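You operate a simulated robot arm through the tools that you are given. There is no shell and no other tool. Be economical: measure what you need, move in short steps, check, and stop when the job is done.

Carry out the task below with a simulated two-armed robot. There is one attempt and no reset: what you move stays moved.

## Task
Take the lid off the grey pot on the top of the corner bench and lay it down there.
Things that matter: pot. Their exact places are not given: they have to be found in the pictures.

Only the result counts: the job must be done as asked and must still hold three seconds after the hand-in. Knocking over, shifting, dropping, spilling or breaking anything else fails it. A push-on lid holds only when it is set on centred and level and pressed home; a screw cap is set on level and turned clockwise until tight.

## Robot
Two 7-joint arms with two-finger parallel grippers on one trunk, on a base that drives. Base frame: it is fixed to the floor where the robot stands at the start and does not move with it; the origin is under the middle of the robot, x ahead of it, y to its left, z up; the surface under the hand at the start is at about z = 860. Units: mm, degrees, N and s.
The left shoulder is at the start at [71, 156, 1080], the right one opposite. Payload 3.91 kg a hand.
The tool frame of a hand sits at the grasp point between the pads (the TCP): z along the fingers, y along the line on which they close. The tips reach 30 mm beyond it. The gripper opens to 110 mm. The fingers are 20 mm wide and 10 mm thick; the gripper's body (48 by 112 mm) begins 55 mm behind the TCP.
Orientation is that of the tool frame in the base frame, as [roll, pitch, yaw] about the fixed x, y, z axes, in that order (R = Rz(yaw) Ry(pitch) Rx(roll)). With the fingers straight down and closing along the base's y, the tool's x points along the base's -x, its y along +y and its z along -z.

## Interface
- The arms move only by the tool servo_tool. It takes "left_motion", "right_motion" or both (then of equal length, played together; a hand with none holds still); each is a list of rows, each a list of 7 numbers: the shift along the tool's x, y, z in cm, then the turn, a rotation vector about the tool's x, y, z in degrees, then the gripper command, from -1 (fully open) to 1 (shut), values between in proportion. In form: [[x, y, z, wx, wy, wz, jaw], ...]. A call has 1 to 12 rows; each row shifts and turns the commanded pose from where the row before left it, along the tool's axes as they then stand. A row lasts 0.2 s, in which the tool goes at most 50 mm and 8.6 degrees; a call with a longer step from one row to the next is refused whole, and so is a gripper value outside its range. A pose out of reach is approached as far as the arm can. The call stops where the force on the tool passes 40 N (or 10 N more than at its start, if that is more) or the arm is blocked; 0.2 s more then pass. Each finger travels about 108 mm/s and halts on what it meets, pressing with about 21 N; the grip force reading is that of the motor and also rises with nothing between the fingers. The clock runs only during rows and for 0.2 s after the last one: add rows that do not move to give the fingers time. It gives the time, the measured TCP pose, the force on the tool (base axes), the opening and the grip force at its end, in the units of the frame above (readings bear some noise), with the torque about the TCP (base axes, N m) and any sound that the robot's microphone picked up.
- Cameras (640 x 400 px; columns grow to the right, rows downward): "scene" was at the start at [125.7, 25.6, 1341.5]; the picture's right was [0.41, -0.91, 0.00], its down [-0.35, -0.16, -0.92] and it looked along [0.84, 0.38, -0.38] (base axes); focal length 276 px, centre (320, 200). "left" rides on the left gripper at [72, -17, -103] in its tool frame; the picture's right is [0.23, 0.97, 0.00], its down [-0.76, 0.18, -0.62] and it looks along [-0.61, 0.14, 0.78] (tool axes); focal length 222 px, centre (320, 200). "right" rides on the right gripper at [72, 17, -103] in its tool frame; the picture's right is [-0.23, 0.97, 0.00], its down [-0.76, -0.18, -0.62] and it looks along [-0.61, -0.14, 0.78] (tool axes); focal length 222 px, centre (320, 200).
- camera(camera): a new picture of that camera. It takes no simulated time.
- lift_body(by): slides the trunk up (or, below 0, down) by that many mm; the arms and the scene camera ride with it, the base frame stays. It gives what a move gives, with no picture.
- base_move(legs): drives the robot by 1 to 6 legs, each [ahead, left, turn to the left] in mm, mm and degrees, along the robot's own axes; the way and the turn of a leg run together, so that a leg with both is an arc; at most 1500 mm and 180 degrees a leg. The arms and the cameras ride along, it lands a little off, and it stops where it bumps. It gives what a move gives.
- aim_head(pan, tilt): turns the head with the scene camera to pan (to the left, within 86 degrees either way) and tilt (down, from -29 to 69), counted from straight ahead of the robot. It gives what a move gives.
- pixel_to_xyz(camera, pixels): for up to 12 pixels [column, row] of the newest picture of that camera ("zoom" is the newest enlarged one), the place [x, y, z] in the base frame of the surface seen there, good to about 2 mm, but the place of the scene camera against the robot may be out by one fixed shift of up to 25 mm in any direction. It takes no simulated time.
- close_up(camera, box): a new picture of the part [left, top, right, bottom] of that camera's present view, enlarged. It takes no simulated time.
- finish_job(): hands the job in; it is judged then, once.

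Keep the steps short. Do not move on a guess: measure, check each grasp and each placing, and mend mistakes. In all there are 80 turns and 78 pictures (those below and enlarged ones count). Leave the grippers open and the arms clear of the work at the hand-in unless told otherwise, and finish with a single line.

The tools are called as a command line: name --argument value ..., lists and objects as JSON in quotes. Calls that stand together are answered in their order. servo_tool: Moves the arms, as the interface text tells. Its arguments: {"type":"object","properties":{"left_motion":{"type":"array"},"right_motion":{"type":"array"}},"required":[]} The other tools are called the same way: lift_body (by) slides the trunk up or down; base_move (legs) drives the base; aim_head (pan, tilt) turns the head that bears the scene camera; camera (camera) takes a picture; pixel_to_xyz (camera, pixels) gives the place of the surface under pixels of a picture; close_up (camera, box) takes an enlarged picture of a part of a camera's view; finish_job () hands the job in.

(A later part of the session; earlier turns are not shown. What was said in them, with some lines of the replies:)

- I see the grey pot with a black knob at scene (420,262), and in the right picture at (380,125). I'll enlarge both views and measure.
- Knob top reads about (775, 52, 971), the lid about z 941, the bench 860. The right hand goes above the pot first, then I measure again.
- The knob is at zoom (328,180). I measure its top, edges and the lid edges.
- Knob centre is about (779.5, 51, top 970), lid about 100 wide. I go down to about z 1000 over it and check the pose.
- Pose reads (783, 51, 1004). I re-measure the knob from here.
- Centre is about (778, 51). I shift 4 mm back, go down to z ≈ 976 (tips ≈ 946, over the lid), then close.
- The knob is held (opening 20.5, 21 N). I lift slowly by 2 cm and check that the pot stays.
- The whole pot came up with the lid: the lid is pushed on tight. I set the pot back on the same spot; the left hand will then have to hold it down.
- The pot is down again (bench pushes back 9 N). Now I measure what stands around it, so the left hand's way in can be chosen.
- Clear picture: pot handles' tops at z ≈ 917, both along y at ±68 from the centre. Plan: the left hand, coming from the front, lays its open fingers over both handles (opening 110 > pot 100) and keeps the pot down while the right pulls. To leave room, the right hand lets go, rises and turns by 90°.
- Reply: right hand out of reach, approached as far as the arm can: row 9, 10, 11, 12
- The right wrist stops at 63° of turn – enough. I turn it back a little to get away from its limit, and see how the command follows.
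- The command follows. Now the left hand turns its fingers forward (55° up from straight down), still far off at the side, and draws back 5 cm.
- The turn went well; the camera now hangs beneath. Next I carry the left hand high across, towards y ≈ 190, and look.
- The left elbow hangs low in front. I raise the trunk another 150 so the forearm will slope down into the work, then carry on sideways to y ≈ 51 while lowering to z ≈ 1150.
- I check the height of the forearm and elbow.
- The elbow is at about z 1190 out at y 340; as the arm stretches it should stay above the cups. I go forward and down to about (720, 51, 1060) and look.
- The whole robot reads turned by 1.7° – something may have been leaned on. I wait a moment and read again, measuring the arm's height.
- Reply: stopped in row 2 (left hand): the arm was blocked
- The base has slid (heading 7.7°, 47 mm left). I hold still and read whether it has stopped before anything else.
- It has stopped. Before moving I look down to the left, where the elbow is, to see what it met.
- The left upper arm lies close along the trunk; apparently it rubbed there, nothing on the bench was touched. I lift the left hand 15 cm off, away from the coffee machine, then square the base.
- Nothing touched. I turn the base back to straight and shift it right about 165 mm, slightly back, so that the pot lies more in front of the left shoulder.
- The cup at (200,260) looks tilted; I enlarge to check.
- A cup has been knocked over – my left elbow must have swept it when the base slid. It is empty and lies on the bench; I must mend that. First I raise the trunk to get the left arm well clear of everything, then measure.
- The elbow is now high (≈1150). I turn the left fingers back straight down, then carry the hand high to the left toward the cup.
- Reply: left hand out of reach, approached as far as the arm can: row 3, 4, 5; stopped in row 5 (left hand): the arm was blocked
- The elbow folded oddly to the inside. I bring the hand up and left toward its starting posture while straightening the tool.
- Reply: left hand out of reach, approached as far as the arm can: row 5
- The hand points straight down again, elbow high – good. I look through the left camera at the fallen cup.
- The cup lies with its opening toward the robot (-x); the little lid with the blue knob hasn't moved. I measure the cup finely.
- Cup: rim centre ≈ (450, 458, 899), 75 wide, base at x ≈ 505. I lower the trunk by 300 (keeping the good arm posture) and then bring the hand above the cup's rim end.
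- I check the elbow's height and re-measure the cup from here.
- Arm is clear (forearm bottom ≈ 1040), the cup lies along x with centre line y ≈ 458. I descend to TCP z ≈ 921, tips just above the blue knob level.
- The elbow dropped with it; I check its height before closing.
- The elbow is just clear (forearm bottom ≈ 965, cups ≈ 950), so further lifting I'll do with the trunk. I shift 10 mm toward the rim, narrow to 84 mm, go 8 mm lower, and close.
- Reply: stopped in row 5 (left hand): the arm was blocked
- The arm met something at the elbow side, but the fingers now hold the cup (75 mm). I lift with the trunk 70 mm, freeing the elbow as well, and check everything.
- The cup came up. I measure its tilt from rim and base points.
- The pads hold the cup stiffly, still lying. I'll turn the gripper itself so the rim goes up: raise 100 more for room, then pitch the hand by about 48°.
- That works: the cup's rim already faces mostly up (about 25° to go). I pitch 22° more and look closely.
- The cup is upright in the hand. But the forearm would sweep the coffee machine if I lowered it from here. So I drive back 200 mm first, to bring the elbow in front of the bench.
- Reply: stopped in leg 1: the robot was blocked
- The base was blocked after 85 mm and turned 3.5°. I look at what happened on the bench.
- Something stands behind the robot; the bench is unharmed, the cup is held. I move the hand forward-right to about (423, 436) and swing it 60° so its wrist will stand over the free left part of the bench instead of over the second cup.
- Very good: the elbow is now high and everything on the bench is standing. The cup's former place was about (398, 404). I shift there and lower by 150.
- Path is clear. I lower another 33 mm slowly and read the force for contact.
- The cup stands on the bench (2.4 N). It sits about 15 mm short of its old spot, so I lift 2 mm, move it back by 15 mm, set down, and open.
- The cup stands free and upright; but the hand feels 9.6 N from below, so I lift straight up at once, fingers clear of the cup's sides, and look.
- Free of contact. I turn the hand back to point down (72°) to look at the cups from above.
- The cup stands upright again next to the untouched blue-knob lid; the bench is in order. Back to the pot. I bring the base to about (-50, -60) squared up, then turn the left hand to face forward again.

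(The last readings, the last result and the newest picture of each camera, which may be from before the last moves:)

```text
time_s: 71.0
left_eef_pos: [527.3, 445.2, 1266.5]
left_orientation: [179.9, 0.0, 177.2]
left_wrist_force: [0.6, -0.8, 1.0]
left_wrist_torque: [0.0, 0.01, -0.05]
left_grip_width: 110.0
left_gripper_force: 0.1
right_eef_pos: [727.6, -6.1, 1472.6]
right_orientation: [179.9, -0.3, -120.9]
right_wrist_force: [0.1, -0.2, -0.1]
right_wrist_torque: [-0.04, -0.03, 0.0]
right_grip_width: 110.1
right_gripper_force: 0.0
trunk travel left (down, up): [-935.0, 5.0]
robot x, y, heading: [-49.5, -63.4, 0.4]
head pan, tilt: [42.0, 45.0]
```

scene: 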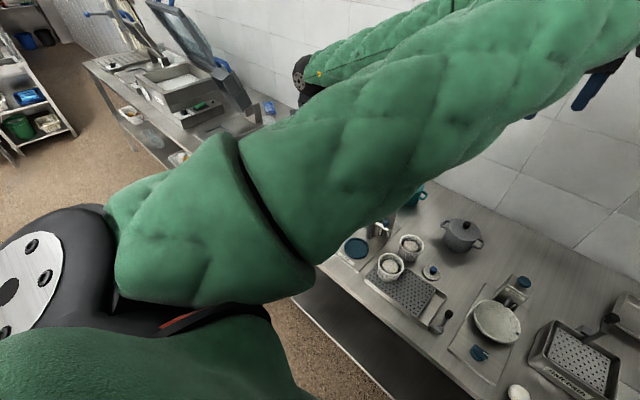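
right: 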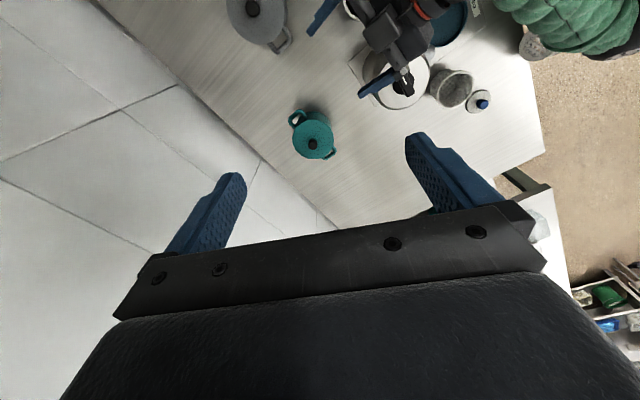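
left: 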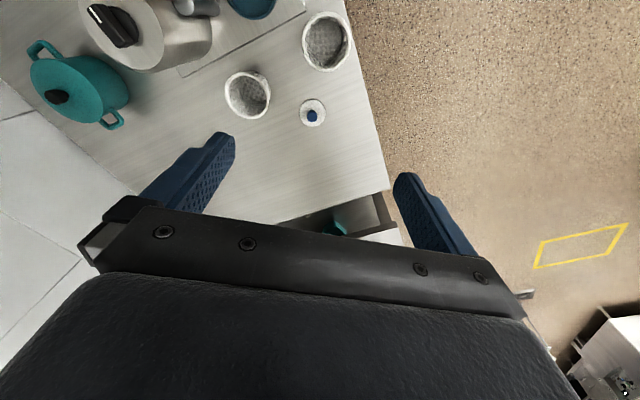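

Facing forward again. Now across at this height to about (600, 51), then a look at the elbow.

servo_tool --left_motion '[[-0.7, -3.9, 0, 0, 0, -3, -1], [-0.7, -3.9, 0, 0, 0, 0, -1], [-0.7, -3.9, 0, 0, 0, 0, -1], [-0.7, -3.9, 0, 0, 0, 0, -1], [-0.7, -3.9, 0, 0, 0, 0, -1], [-0.7, -3.9, 0, 0, 0, 0, -1], [-0.7, -3.9, 0, 0, 0, 0, -1], [-0.7, -3.9, 0, 0, 0, 0, -1], [-0.7, -3.9, 0, 0, 0, 0, -1], [-0.7, -3.9, 0, 0, 0, 0, -1], [0, 0, 0, 0, 0, 0, -1]]'

aim_head --pan 15 --tilt 45

camera --camera "scene"

```text
time_s: 73.7
left_eef_pos: [596.3, 310.0, 1230.6]
left_orientation: [-179.1, -3.3, -177.8]
left_wrist_force: [-0.5, 1.1, 0.4]
left_wrist_torque: [0.0, -0.03, -0.02]
left_grip_width: 109.9
left_gripper_force: 0.0
left hand out of reach, approached as far as the arm can: row 4, 5, 6, 7, 8, 9, 10
right_eef_pos: [727.6, -5.1, 1473.4]
right_orientation: [179.8, -0.3, -120.9]
right_wrist_force: [0.2, 0.2, -0.4]
right_wrist_torque: [0.0, 0.02, 0.0]
right_grip_width: 110.1
right_gripper_force: 0.1
trunk travel left (down, up): [-935.0, 5.0]
robot x, y, heading: [-48.0, -63.5, 0.3]
head pan, tilt: [42.0, 45.0]
stopped in row 11 (left hand): the arm was blocked; the commanded pose is now the measured one
```

```text
time_s: 74.6
left_eef_pos: [597.1, 308.6, 1231.0]
left_orientation: [-179.3, -3.2, -177.9]
left_wrist_force: [-1.1, -0.9, -0.4]
left_wrist_torque: [-0.01, 0.0, 0.01]
left_grip_width: 110.0
left_gripper_force: 0.1
right_eef_pos: [728.7, -5.0, 1473.0]
right_orientation: [179.9, -0.2, -120.9]
right_wrist_force: [1.4, 0.3, -0.8]
right_wrist_torque: [-0.01, -0.02, -0.02]
right_grip_width: 110.0
right_gripper_force: 0.0
trunk travel left (down, up): [-935.0, 5.0]
robot x, y, heading: [-50.9, -64.6, 0.2]
head pan, tilt: [15.0, 45.0]
```

```text
20 pictures are left
```

scene: 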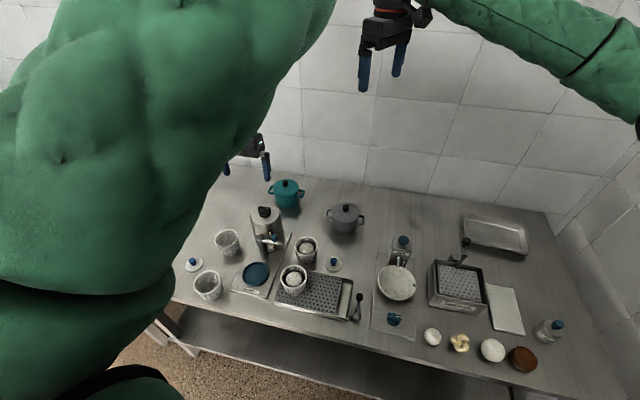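

The left arm in this posture can't come further inward, and the bench is still in order. New plan: with the base further back the arms get straighter and elbows stay out of the way; the left hand will grip the pot's flanks slantwise from the left while the right pulls the knob. First the base: back to about (-110, +20).

base_move --legs '[[-60, 84, 0]]'

servo_tool --left_motion '[[-4, 1, 0, 0, 0, 0, -1], [-4, 1, 0, 0, 0, 0, -1], [-4, 1, 0, 0, 0, 0, -1], [-4, 0, 0, 0, 0, 0, -1], [-4, 0, 0, 0, 0, 0, -1], [0, 0, 0, 0, 0, 0, -1]]'

aim_head --pan 25 --tilt 35

camera --camera "scene"

```text
time_s: 75.7
left_eef_pos: [538.8, 390.9, 1231.4]
left_orientation: [-179.1, -3.2, -177.9]
left_wrist_force: [-0.7, -0.6, -0.3]
left_wrist_torque: [0.02, 0.02, -0.01]
left_grip_width: 110.0
left_gripper_force: 0.1
right_eef_pos: [669.5, 75.6, 1470.5]
right_orientation: [179.8, -0.2, -121.0]
right_wrist_force: [0.1, -0.3, 0.9]
right_wrist_torque: [0.04, 0.0, 0.05]
right_grip_width: 110.1
right_gripper_force: 0.0
trunk travel left (down, up): [-935.0, 5.0]
robot x, y, heading: [-107.3, 22.0, 0.4]
head pan, tilt: [15.0, 45.0]
```

```text
time_s: 77.1
left_eef_pos: [734.8, 428.5, 1220.9]
left_orientation: [-179.1, -3.1, -178.0]
left_wrist_force: [0.4, 0.1, -0.4]
left_wrist_torque: [-0.02, -0.06, 0.0]
left_grip_width: 110.2
left_gripper_force: 0.1
right_eef_pos: [666.4, 79.0, 1474.2]
right_orientation: [180.0, -0.3, -120.9]
right_wrist_force: [-0.1, 0.6, 1.2]
right_wrist_torque: [0.0, -0.02, 0.02]
right_grip_width: 109.8
right_gripper_force: 0.0
trunk travel left (down, up): [-935.0, 5.0]
robot x, y, heading: [-108.1, 19.8, 0.5]
head pan, tilt: [15.0, 45.0]
```

```text
time_s: 77.8
left_eef_pos: [735.7, 429.1, 1221.5]
left_orientation: [-179.1, -3.2, -178.0]
left_wrist_force: [-0.6, -0.2, -0.1]
left_wrist_torque: [0.0, -0.01, 0.0]
left_grip_width: 110.1
left_gripper_force: 0.0
right_eef_pos: [667.6, 78.5, 1473.1]
right_orientation: [179.9, -0.4, -120.8]
right_wrist_force: [0.0, 0.5, 0.0]
right_wrist_torque: [-0.01, 0.0, -0.02]
right_grip_width: 109.8
right_gripper_force: 0.1
trunk travel left (down, up): [-935.0, 5.0]
robot x, y, heading: [-109.3, 19.3, 0.3]
head pan, tilt: [25.0, 35.0]
```

```text
19 pictures are left
```

scene: 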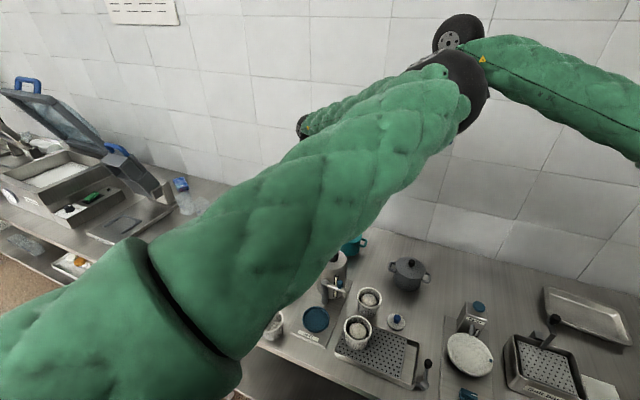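

The left elbow is inboard but high, near the right hand. I move the right hand 25 cm to the right and the left hand toward the pot, still high, nearly stretched.

servo_tool --right_motion '[[3.57, -2.15, 0, 0, 0, 0, -1], [3.57, -2.15, 0, 0, 0, 0, -1], [3.57, -2.15, 0, 0, 0, 0, -1], [3.57, -2.15, 0, 0, 0, 0, -1], [3.57, -2.15, 0, 0, 0, 0, -1], [3.57, -2.15, 0, 0, 0, 0, -1], [0, 0, 0, 0, 0, 0, -1], [0, 0, 0, 0, 0, 0, -1], [0, 0, 0, 0, 0, 0, -1], [0, 0, 0, 0, 0, 0, -1]]' --left_motion '[[0, 0, 0, 0, 0, 0, -1], [0, 0, 0, 0, 0, 0, -1], [-0.6, -3, 0, 0, 0, 0, -1], [-0.6, -3, 0, 0, 0, 0, -1], [-0.6, -3, 0, 0, 0, 0, -1], [-0.6, -3, 0, 0, 0, 0, -1], [-0.6, -3, 0, 0, 0, 0, -1], [-0.6, -3, 0, 0, 0, 0, -1], [-0.6, -3, 0, 0, 0, 0, -1], [0, 0, 0, 0, 0, 0, -1]]'

camera --camera "scene"

```text
time_s: 80.0
left_eef_pos: [807.1, 247.8, 1218.3]
left_orientation: [-179.0, -3.4, -178.0]
left_wrist_force: [-0.7, 0.3, 0.1]
left_wrist_torque: [0.0, 0.02, -0.02]
left_grip_width: 110.1
left_gripper_force: 0.1
left hand out of reach, approached as far as the arm can: row 8, 9
right_eef_pos: [666.9, -57.2, 1473.3]
right_orientation: [179.9, -0.3, -121.4]
right_wrist_force: [0.3, 0.0, 0.7]
right_wrist_torque: [-0.01, 0.0, 0.03]
right_grip_width: 110.0
right_gripper_force: 0.0
right hand out of reach, approached as far as the arm can: row 4, 5, 6
trunk travel left (down, up): [-935.0, 5.0]
robot x, y, heading: [-109.7, 19.1, 0.1]
head pan, tilt: [25.0, 35.0]
```

```text
18 pictures are left
```

scene: 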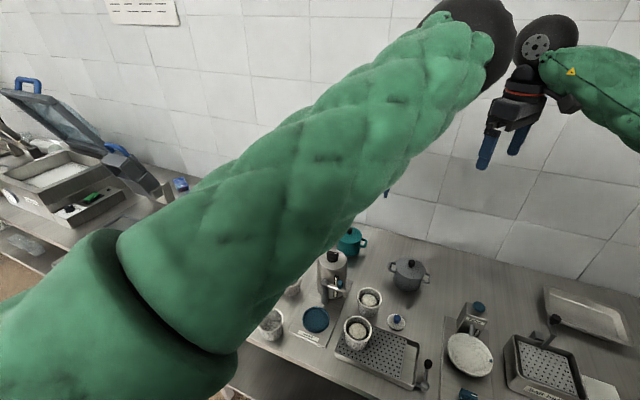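

The left hand now hovers with a high elbow at y ≈ 248 and reaches no further in. So I shift the base 197 mm right, which puts the left hand over the knob; the left will pull the knob, and the right hand, coming slantwise from its own side, will grip the pot's flanks.

base_move --legs '[[10, -197, 0]]'

lift_body --by -130

camera --camera "left"

camera --camera "scene"

```text
time_s: 81.7
left_eef_pos: [834.9, 35.3, 1218.9]
left_orientation: [-179.0, -3.3, 179.9]
left_wrist_force: [0.6, -0.7, 0.7]
left_wrist_torque: [0.05, 0.05, 0.0]
left_grip_width: 110.1
left_gripper_force: 0.0
right_eef_pos: [682.8, -265.5, 1472.0]
right_orientation: [179.8, -0.3, -123.6]
right_wrist_force: [-0.2, -0.7, -0.6]
right_wrist_torque: [0.02, -0.01, -0.02]
right_grip_width: 110.2
right_gripper_force: 0.1
trunk travel left (down, up): [-935.0, 5.0]
robot x, y, heading: [-91.7, -159.9, -2.0]
head pan, tilt: [25.0, 35.0]
stopped in leg 1: the robot was blocked; the commanded pose is now the measured one
```

```text
time_s: 83.3
left_eef_pos: [832.7, 36.6, 1089.0]
left_orientation: [-179.1, -3.3, 179.7]
left_wrist_force: [0.5, 1.3, -0.1]
left_wrist_torque: [-0.02, 0.0, 0.0]
left_grip_width: 110.1
left_gripper_force: 0.1
right_eef_pos: [682.5, -262.5, 1343.8]
right_orientation: [179.9, -0.3, -123.7]
right_wrist_force: [-1.2, 0.1, 0.3]
right_wrist_torque: [-0.02, 0.0, 0.01]
right_grip_width: 110.1
right_gripper_force: 0.1
trunk travel left (down, up): [-805.0, 135.0]
robot x, y, heading: [-91.7, -154.6, -1.9]
head pan, tilt: [25.0, 35.0]
```

```text
17 pictures are left
```

left: 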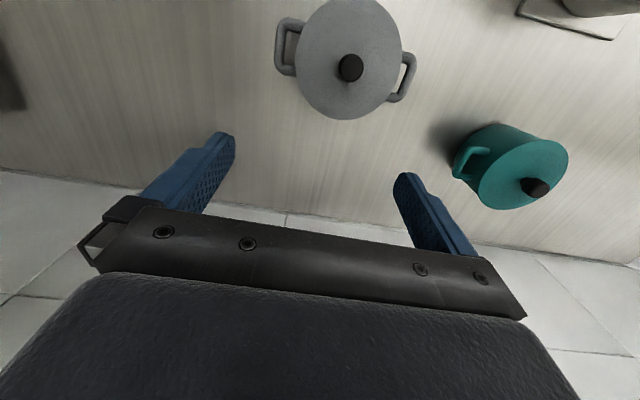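

```text
16 pictures are left
```

scene: 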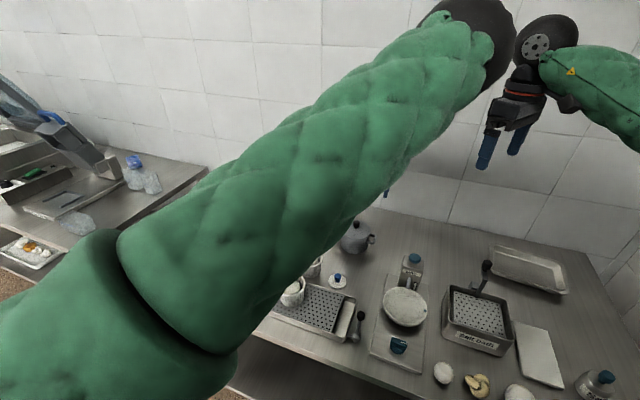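

The pot lies under the left hand, knob at (351,67). I measure it and the handles again.

pixel_to_xyz --camera "left" --pixels '[[351, 68], [343, 68], [360, 68], [351, 61], [351, 76], [298, 60], [400, 60], [280, 48], [411, 80], [350, 115]]'

```text
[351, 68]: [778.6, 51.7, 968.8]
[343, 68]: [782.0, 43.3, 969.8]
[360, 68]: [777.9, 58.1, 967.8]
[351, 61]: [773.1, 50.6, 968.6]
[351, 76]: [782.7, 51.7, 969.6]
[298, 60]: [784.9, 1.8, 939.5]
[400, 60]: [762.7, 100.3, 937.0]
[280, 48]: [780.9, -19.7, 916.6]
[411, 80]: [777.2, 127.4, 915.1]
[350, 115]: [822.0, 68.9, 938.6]
```

Knob at (778.5, 51), as before. The left hand goes over it, down to z ≈ 1000.

servo_tool --left_motion '[[1.8, 0.5, 0, 0, -3.3, 0, -1], [1.8, 0.5, 0, 0, 0, 0, -1], [1.8, 0.5, 0, 0, 0, 0, -1], [0, 0, 3, 0, 0, 0, -1], [0, 0, 3, 0, 0, 0, -1], [0, 0, 2.8, 0, 0, 0, -1], [0, 0, 0, 0, 0, 0, -1]]'

close_up --camera "left" --box '[200, 60, 460, 220]'

```text
time_s: 84.9
left_eef_pos: [800.7, 74.4, 998.6]
left_orientation: [-179.0, 0.0, 179.9]
left_wrist_force: [0.6, 0.2, -0.1]
left_wrist_torque: [-0.01, -0.03, 0.01]
left_grip_width: 110.0
left_gripper_force: 0.1
left hand out of reach, approached as far as the arm can: row 1, 2, 3
right_eef_pos: [683.7, -263.6, 1342.6]
right_orientation: [179.8, -0.4, -123.6]
right_wrist_force: [-0.8, 0.9, 0.7]
right_wrist_torque: [0.01, 0.02, 0.04]
right_grip_width: 110.0
right_gripper_force: 0.1
trunk travel left (down, up): [-805.0, 135.0]
robot x, y, heading: [-87.9, -157.4, -1.7]
head pan, tilt: [25.0, 35.0]
```

```text
2.46 times, centred on (330, 140) of left
```

zoom: 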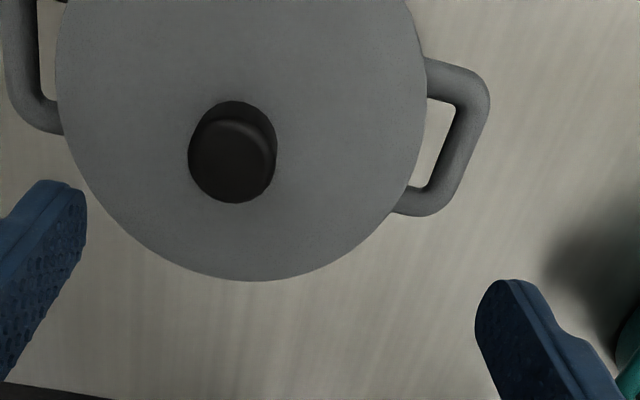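

The left arm is at its limit 22 mm short each way. I turn the base 4° to the right, after raising the hand a bit, which gives it slack.

lift_body --by 40

base_move --legs '[[0, 0, -4]]'

servo_tool --left_motion '[[0, 0, 0, 0, 0, 0, -1], [0, 0, 0, 0, 0, 0, -1]]'

```text
time_s: 85.7
left_eef_pos: [802.0, 73.1, 1037.9]
left_orientation: [-179.1, 0.0, 179.9]
left_wrist_force: [0.2, 0.3, 0.1]
left_wrist_torque: [0.01, 0.0, 0.0]
left_grip_width: 110.1
left_gripper_force: 0.0
right_eef_pos: [683.5, -264.2, 1382.2]
right_orientation: [179.9, -0.4, -123.7]
right_wrist_force: [-1.3, 0.0, 0.2]
right_wrist_torque: [0.02, 0.01, -0.02]
right_grip_width: 110.1
right_gripper_force: 0.0
trunk travel left (down, up): [-845.0, 95.0]
robot x, y, heading: [-88.1, -156.7, -1.7]
head pan, tilt: [25.0, 35.0]
```

```text
time_s: 86.6
left_eef_pos: [816.2, 13.1, 1037.8]
left_orientation: [-178.9, -0.1, 175.9]
left_wrist_force: [-0.2, 1.3, 0.2]
left_wrist_torque: [-0.03, -0.02, 0.01]
left_grip_width: 110.2
left_gripper_force: 0.0
right_eef_pos: [674.7, -315.0, 1381.5]
right_orientation: [179.9, -0.4, -127.6]
right_wrist_force: [-1.0, 0.6, -0.3]
right_wrist_torque: [0.0, -0.01, 0.0]
right_grip_width: 110.1
right_gripper_force: 0.1
trunk travel left (down, up): [-845.0, 95.0]
robot x, y, heading: [-91.7, -155.4, -6.2]
head pan, tilt: [25.0, 35.0]
```

```text
time_s: 87.2
left_eef_pos: [815.3, 13.0, 1038.6]
left_orientation: [-179.0, 0.0, 176.0]
left_wrist_force: [-0.3, 0.5, -0.3]
left_wrist_torque: [0.01, 0.0, 0.02]
left_grip_width: 110.0
left_gripper_force: 0.2
right_eef_pos: [672.8, -316.0, 1381.6]
right_orientation: [179.9, -0.3, -127.4]
right_wrist_force: [0.1, -0.2, 0.7]
right_wrist_torque: [0.0, -0.03, 0.02]
right_grip_width: 110.0
right_gripper_force: 0.1
trunk travel left (down, up): [-845.0, 95.0]
robot x, y, heading: [-91.4, -155.6, -6.1]
head pan, tilt: [25.0, 35.0]
```

Turned. Now the left hand moves to (778.5, 51) – first sideways, then back – at this height.

servo_tool --left_motion '[[0, 1.8, 0, 0, 0, 0, -1], [1.3, 1.73, 0, 0, 0, 0, -1], [1.33, 0, 0, 0, 0, 0, -1], [1.33, 0, 0, 0, 0, 0, -1], [0, 0, 0, 0, 0, 0, -1]]'

```text
time_s: 88.4
left_eef_pos: [779.1, 49.0, 1037.6]
left_orientation: [-179.0, 0.0, 175.9]
left_wrist_force: [0.2, 0.3, -0.1]
left_wrist_torque: [0.0, 0.01, -0.01]
left_grip_width: 109.5
left_gripper_force: 0.1
right_eef_pos: [675.3, -317.1, 1382.4]
right_orientation: [179.9, -0.2, -127.7]
right_wrist_force: [0.6, 0.3, 0.5]
right_wrist_torque: [-0.03, 0.0, 0.0]
right_grip_width: 110.0
right_gripper_force: 0.0
trunk travel left (down, up): [-845.0, 95.0]
robot x, y, heading: [-88.0, -154.7, -6.1]
head pan, tilt: [25.0, 35.0]
```

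On target. Down to z ≈ 976, then close on the knob.

servo_tool --left_motion '[[0, 0.2, 2.4, 0, 0, 0, -1], [0, 0, 2.2, 0, 0, 0, -1], [0, 0, 1.5, 0, 0, 0, -1], [0, 0, 0, 0, 0, 0, -1]]'

servo_tool --left_motion '[[0, 0, 0, 0, 0, 0, 1], [0, 0, 0, 0, 0, 0, 1], [0, 0, 0, 0, 0, 0, 1], [0, 0, 0, 0, 0, 0, 1]]'

camera --camera "left"

```text
time_s: 89.4
left_eef_pos: [778.4, 49.2, 977.8]
left_orientation: [-178.9, 0.0, 176.0]
left_wrist_force: [0.2, 1.0, -0.4]
left_wrist_torque: [-0.03, 0.01, -0.01]
left_grip_width: 109.9
left_gripper_force: 0.1
right_eef_pos: [673.0, -316.1, 1382.1]
right_orientation: [179.9, -0.3, -127.7]
right_wrist_force: [0.4, 0.2, 0.0]
right_wrist_torque: [0.02, 0.01, 0.0]
right_grip_width: 110.1
right_gripper_force: 0.0
trunk travel left (down, up): [-845.0, 95.0]
robot x, y, heading: [-90.8, -155.9, -5.9]
head pan, tilt: [25.0, 35.0]
```

```text
time_s: 90.4
left_eef_pos: [777.3, 48.8, 977.1]
left_orientation: [-178.9, 0.1, 175.9]
left_wrist_force: [0.2, 0.3, 0.4]
left_wrist_torque: [0.02, 0.02, -0.01]
left_grip_width: 20.3
left_gripper_force: 21.1
right_eef_pos: [674.4, -315.6, 1382.7]
right_orientation: [179.8, -0.2, -127.6]
right_wrist_force: [0.4, 0.0, 0.6]
right_wrist_torque: [-0.02, -0.02, 0.04]
right_grip_width: 109.9
right_gripper_force: 0.1
trunk travel left (down, up): [-845.0, 95.0]
robot x, y, heading: [-87.6, -153.4, -6.2]
head pan, tilt: [25.0, 35.0]
heard: snap
```

```text
14 pictures are left
```

left: 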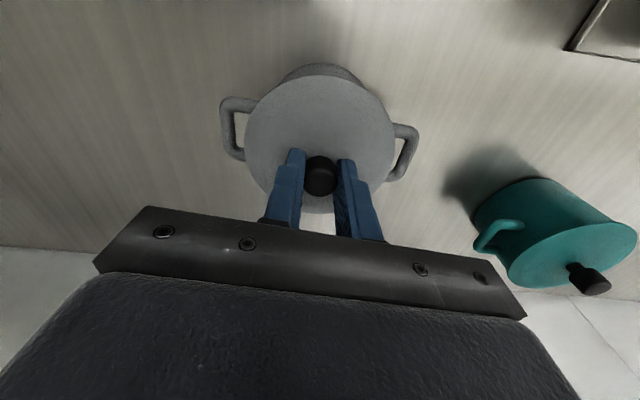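

Knob held (20 mm), and a "snap" was heard – the lid may have come loose. I lift 12 mm gently and look.

servo_tool --left_motion '[[0, 0, -0.3, 0, 0, 0, 1], [0, 0, -0.3, 0, 0, 0, 1], [0, 0, -0.3, 0, 0, 0, 1], [0, 0, -0.3, 0, 0, 0, 1], [0, 0, 0, 0, 0, 0, 1]]'

close_up --camera "left" --box '[200, 40, 440, 220]'

pixel_to_xyz --camera "zoom" --pixels '[[80, 190], [540, 290], [320, 130], [320, 80], [60, 200]]'

```text
time_s: 91.6
left_eef_pos: [778.0, 49.2, 989.3]
left_orientation: [-179.0, 0.0, 175.9]
left_wrist_force: [0.1, -0.8, -0.7]
left_wrist_torque: [-0.03, -0.02, 0.01]
left_grip_width: 20.2
left_gripper_force: 20.5
right_eef_pos: [673.6, -316.3, 1382.2]
right_orientation: [179.8, -0.2, -127.7]
right_wrist_force: [0.0, 0.8, 0.2]
right_wrist_torque: [-0.01, -0.01, 0.01]
right_grip_width: 110.0
right_gripper_force: 0.0
trunk travel left (down, up): [-845.0, 95.0]
robot x, y, heading: [-87.1, -159.4, -6.0]
head pan, tilt: [25.0, 35.0]
```

```text
2.22 times, centred on (320, 130) of left
```

zoom: 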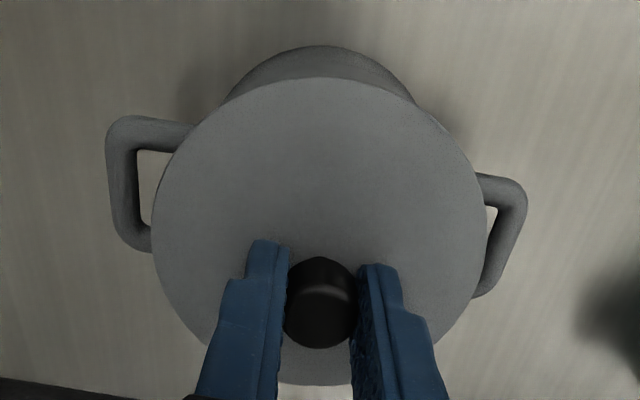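

```text
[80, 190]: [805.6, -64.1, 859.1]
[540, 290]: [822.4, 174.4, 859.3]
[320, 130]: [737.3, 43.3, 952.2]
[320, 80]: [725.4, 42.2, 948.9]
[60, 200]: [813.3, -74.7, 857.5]
```

The load is only 0.7 N (whole pot was 1.5). I check whether the handles stayed at z ≈ 917.

pixel_to_xyz --camera "zoom" --pixels '[[120, 190], [508, 235], [150, 132], [495, 190], [320, 60], [240, 110]]'

```text
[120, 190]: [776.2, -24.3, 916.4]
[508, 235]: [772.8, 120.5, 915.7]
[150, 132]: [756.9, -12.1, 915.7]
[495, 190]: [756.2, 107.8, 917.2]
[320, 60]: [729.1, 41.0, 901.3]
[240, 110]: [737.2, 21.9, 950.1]
```

The handles stayed at 916 while the lid is at 950: the lid is off. I raise it 8 cm and carry it left toward the gap between the grey and the teal pot, then look for free space.

servo_tool --left_motion '[[0, 0, -2, 0, 0, 0, 1], [0, 0, -3, 0, 0, 0, 1], [0, 0, -3, 0, 0, 0, 1], [0.5, 3, 0, 0, 0, 0, 1], [0.5, 3.5, 0, 0, 0, 0, 1], [0.5, 3.5, 0, 0, 0, 0, 1], [0.5, 3.5, 0, 0, 0, 0, 1], [0, 0, 0, 0, 0, 0, 1]]'

camera --camera "left"

camera --camera "scene"

```text
time_s: 93.4
left_eef_pos: [769.6, 187.9, 1065.7]
left_orientation: [-179.1, 0.2, 175.9]
left_wrist_force: [-0.1, 0.2, -0.1]
left_wrist_torque: [0.01, -0.01, 0.02]
left_grip_width: 20.0
left_gripper_force: 21.2
right_eef_pos: [673.1, -317.7, 1382.8]
right_orientation: [179.9, -0.3, -127.5]
right_wrist_force: [0.1, 0.0, 0.0]
right_wrist_torque: [0.04, -0.02, -0.02]
right_grip_width: 109.7
right_gripper_force: 0.0
trunk travel left (down, up): [-845.0, 95.0]
robot x, y, heading: [-91.4, -155.4, -6.0]
head pan, tilt: [25.0, 35.0]
```

```text
12 pictures are left
```

left: 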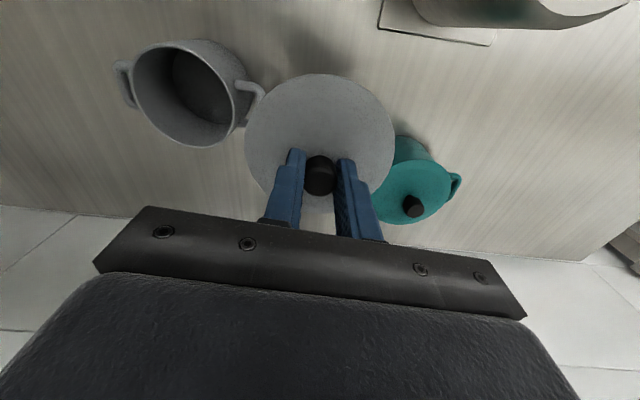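

```text
11 pictures are left
```

scene: 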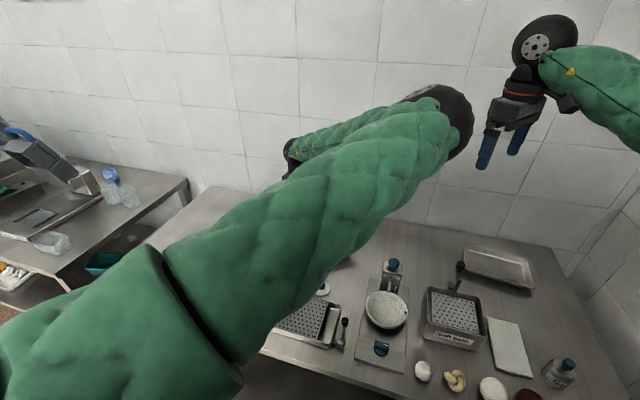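

The pot stands open and the lid is in the hand. I measure the neighbours: plate edge (380,28)–(490,45), grey handle (255,90), teal pot rim.

pixel_to_xyz --camera "left" --pixels '[[380, 28], [435, 38], [490, 46], [260, 90], [255, 105], [400, 145], [388, 185], [425, 150], [340, 40], [300, 30]]'

```text
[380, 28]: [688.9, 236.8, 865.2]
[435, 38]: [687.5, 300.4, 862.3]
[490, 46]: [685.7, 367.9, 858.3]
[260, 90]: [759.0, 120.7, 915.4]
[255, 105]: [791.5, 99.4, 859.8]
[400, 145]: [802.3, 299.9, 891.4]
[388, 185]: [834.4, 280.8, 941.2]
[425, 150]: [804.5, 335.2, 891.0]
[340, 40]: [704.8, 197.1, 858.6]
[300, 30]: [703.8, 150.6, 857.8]
```

Free spot: (745, 192), at least 15 mm from the grey handle and 20 mm from the plate. I move there and lower to z ≈ 930.

servo_tool --left_motion '[[1.2, 0.2, 0, 0, 0, 0, 1], [1.25, 0.3, 0, 0, 0, 0, 1], [0, 0, 3, 0, 0, 0, 1], [0, 0, 3, 0, 0, 0, 1], [0, 0, 3, 0, 0, 0, 1], [0, 0, 2.5, 0, 0, 0, 1], [0, 0, 2, 0, 0, 0, 1], [0, 0, 0, 0, 0, 0, 1]]'

camera --camera "left"

```text
time_s: 95.2
left_eef_pos: [744.5, 192.3, 931.8]
left_orientation: [-179.0, 0.1, 176.0]
left_wrist_force: [0.5, 0.7, -0.4]
left_wrist_torque: [-0.02, 0.0, 0.01]
left_grip_width: 20.5
left_gripper_force: 21.0
right_eef_pos: [673.3, -317.0, 1382.1]
right_orientation: [179.9, -0.3, -127.7]
right_wrist_force: [0.1, -0.4, 0.4]
right_wrist_torque: [0.02, -0.01, -0.03]
right_grip_width: 110.1
right_gripper_force: 0.0
trunk travel left (down, up): [-845.0, 95.0]
robot x, y, heading: [-88.4, -151.3, -6.0]
head pan, tilt: [25.0, 35.0]
```

```text
10 pictures are left
```

left: 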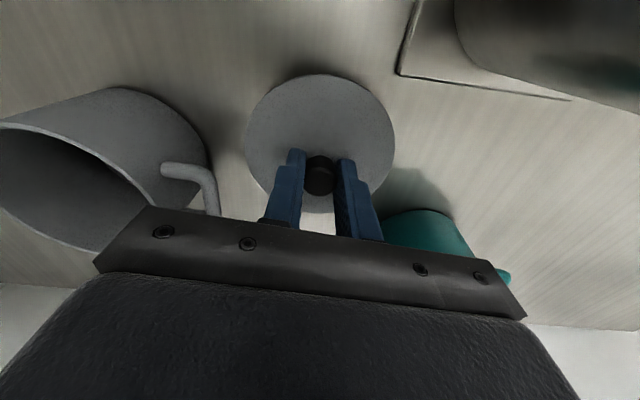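

Clear all round. I lower slowly, 20 mm, reading the force.

servo_tool --left_motion '[[0, 0, 0.5, 0, 0, 0, 1], [0, 0, 0.5, 0, 0, 0, 1], [0, 0, 0.4, 0, 0, 0, 1], [0, 0, 0.3, 0, 0, 0, 1], [0, 0, 0.3, 0, 0, 0, 1], [0, 0, 0, 0, 0, 0, 1]]'

```text
time_s: 96.6
left_eef_pos: [745.0, 191.8, 911.9]
left_orientation: [-179.1, 0.0, 176.0]
left_wrist_force: [0.1, 0.0, 0.1]
left_wrist_torque: [0.02, 0.01, 0.01]
left_grip_width: 20.2
left_gripper_force: 20.9
right_eef_pos: [672.1, -316.3, 1382.0]
right_orientation: [179.9, -0.3, -127.6]
right_wrist_force: [0.6, 0.3, 0.1]
right_wrist_torque: [0.01, 0.01, 0.01]
right_grip_width: 110.1
right_gripper_force: 0.1
trunk travel left (down, up): [-845.0, 95.0]
robot x, y, heading: [-92.9, -153.2, -6.0]
head pan, tilt: [25.0, 35.0]
```

No contact yet. Another 8 mm in 2 mm steps.

servo_tool --left_motion '[[0, 0, 0.2, 0, 0, 0, 1], [0, 0, 0.2, 0, 0, 0, 1], [0, 0, 0.2, 0, 0, 0, 1], [0, 0, 0.2, 0, 0, 0, 1], [0, 0, 0, 0, 0, 0, 1]]'

close_up --camera "left" --box '[220, 50, 420, 220]'

pixel_to_xyz --camera "zoom" --pixels '[[320, 130], [320, 90], [150, 220], [500, 220], [320, 60]]'

```text
time_s: 97.8
left_eef_pos: [744.3, 190.4, 905.5]
left_orientation: [-179.2, 0.2, 175.9]
left_wrist_force: [1.8, -0.6, 19.4]
left_wrist_torque: [0.35, -0.08, -0.04]
left_grip_width: 20.4
left_gripper_force: 21.0
right_eef_pos: [671.8, -317.6, 1383.7]
right_orientation: [179.8, -0.4, -127.6]
right_wrist_force: [1.2, 0.2, -0.3]
right_wrist_torque: [0.02, 0.01, 0.0]
right_grip_width: 110.3
right_gripper_force: 0.1
trunk travel left (down, up): [-845.0, 95.0]
robot x, y, heading: [-92.7, -156.1, -6.2]
head pan, tilt: [25.0, 35.0]
```

```text
2.35 times, centred on (320, 135) of left
```

zoom: 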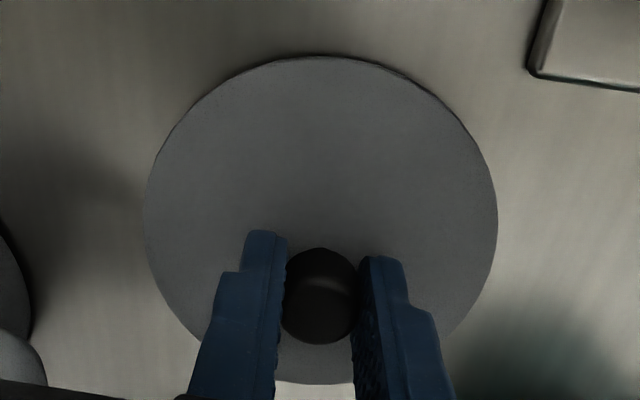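

```text
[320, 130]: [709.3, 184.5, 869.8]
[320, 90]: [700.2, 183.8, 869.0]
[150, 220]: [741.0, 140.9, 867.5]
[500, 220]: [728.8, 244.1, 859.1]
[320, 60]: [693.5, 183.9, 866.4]
```

The lid lies on the bench (19 N reaction). I ease up 2 mm, open to about 60 mm, then rise 12 cm.

servo_tool --left_motion '[[0, 0, -0.2, 0, 0, 0, 1], [0, 0, 0, 0, 0, 0, 0.3], [0, 0, 0, 0, 0, 0, -0.1], [0, 0, 0, 0, 0, 0, -0.1], [0, 0, 0, 0, 0, 0, -0.1], [0, 0, -1, 0, 0, 0, -0.1], [0, 0, -3, 0, 0, 0, -0.1], [0, 0, -4, 0, 0, 0, -0.1], [0, 0, -4, 0, 0, 0, -1], [0, 0, -4, 0, 0, 0, -1], [0, 0, -4, 0, 0, 0, -1], [0, 0, 0, 0, 0, 0, -1]]'

camera --camera "left"

pixel_to_xyz --camera "left" --pixels '[[320, 60]]'

```text
time_s: 100.4
left_eef_pos: [745.5, 196.3, 1105.5]
left_orientation: [-179.0, -0.1, 175.9]
left_wrist_force: [-0.4, -0.2, -0.4]
left_wrist_torque: [0.0, -0.02, -0.03]
left_grip_width: 109.8
left_gripper_force: 0.1
right_eef_pos: [675.6, -316.5, 1382.8]
right_orientation: [179.9, -0.4, -127.5]
right_wrist_force: [-0.3, 0.0, 1.1]
right_wrist_torque: [0.0, 0.01, 0.0]
right_grip_width: 110.2
right_gripper_force: 0.1
trunk travel left (down, up): [-845.0, 95.0]
robot x, y, heading: [-88.1, -154.0, -5.8]
head pan, tilt: [25.0, 35.0]
```

```text
8 pictures are left
```

left: 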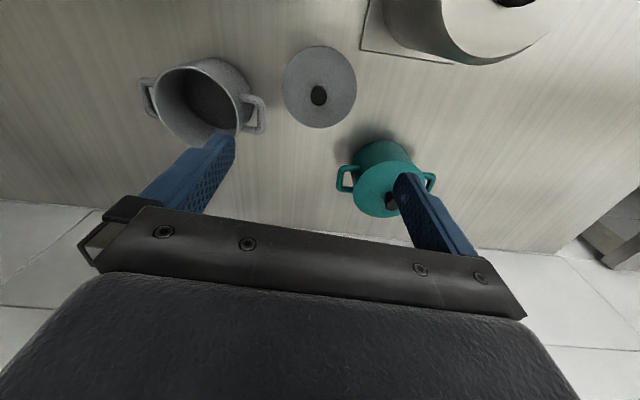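

```text
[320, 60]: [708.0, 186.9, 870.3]
```

The lid lies flat on the bench, the pot stands open. I raise the trunk and move the left hand away to the left for a last look at everything.

lift_body --by 90

servo_tool --left_motion '[[1.5, 4, -2, 0, 0, 0, -1], [1.5, 4, -2, 0, 0, 0, -1], [1.5, 4, 0, 0, 0, 0, -1], [1.5, 4, 0, 0, 0, 0, -1], [1.5, 4, 0, 0, 0, 0, -1], [0, 0, 0, 0, 0, 0, -1]]'

camera --camera "left"

aim_head --pan 10 --tilt 45

camera --camera "scene"

```text
time_s: 101.6
left_eef_pos: [745.9, 196.2, 1195.9]
left_orientation: [-179.0, 0.0, 175.9]
left_wrist_force: [0.2, 0.0, 0.0]
left_wrist_torque: [0.02, -0.01, 0.0]
left_grip_width: 110.0
left_gripper_force: 0.0
right_eef_pos: [673.3, -315.3, 1472.7]
right_orientation: [179.8, -0.5, -127.6]
right_wrist_force: [0.2, -0.3, -0.4]
right_wrist_torque: [-0.01, 0.02, 0.04]
right_grip_width: 110.4
right_gripper_force: 0.1
trunk travel left (down, up): [-935.0, 5.0]
robot x, y, heading: [-89.0, -153.3, -5.8]
head pan, tilt: [25.0, 35.0]
```

```text
time_s: 103.0
left_eef_pos: [686.2, 400.8, 1231.8]
left_orientation: [-179.2, 0.0, 176.0]
left_wrist_force: [0.6, -0.5, 0.3]
left_wrist_torque: [0.0, 0.02, 0.01]
left_grip_width: 110.2
left_gripper_force: 0.1
right_eef_pos: [673.2, -317.9, 1472.9]
right_orientation: [179.8, -0.4, -127.6]
right_wrist_force: [0.0, 0.3, 0.6]
right_wrist_torque: [-0.02, 0.01, -0.03]
right_grip_width: 110.2
right_gripper_force: 0.1
trunk travel left (down, up): [-935.0, 5.0]
robot x, y, heading: [-92.9, -157.4, -6.0]
head pan, tilt: [25.0, 35.0]
```

```text
7 pictures are left
```

left: 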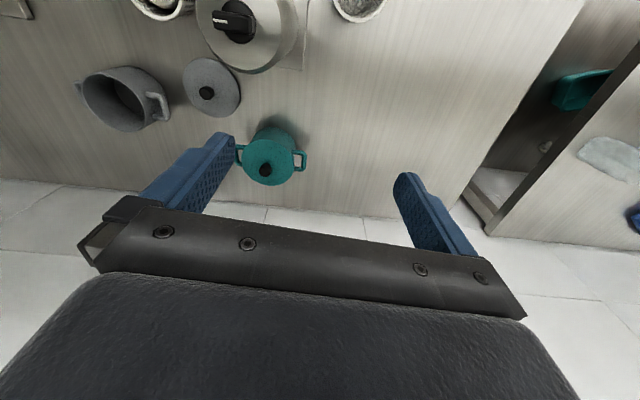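

```text
time_s: 103.8
left_eef_pos: [685.0, 401.9, 1230.9]
left_orientation: [-179.0, 0.1, 175.9]
left_wrist_force: [0.0, 0.0, 0.7]
left_wrist_torque: [0.03, 0.0, 0.0]
left_grip_width: 109.8
left_gripper_force: 0.1
right_eef_pos: [673.9, -317.7, 1472.4]
right_orientation: [179.9, -0.3, -127.7]
right_wrist_force: [-0.7, 0.1, -0.5]
right_wrist_torque: [0.03, 0.03, 0.01]
right_grip_width: 110.0
right_gripper_force: 0.1
trunk travel left (down, up): [-935.0, 5.0]
robot x, y, heading: [-89.0, -154.1, -5.9]
head pan, tilt: [10.0, 45.0]
```

```text
6 pictures are left
```

scene: 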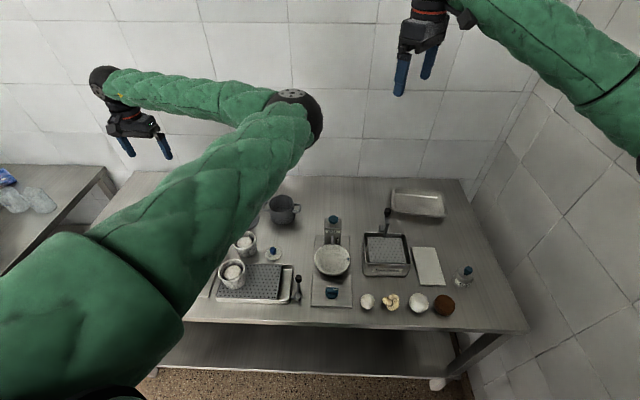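

Everything I can see is standing: the pot is open, its lid lies flat beside it, and both grippers are open and clear. I saw the reset cup upright earlier, but the arm hides it in this last view. I hand in.

finish_job

```text
The job is handed in.
```

The grey pot's lid is off and lies flat on the corner bench beside the pot, but on the way my left elbow knocked over an empty cup; I stood it back up, within about 2 cm of where it was as far as I could judge.
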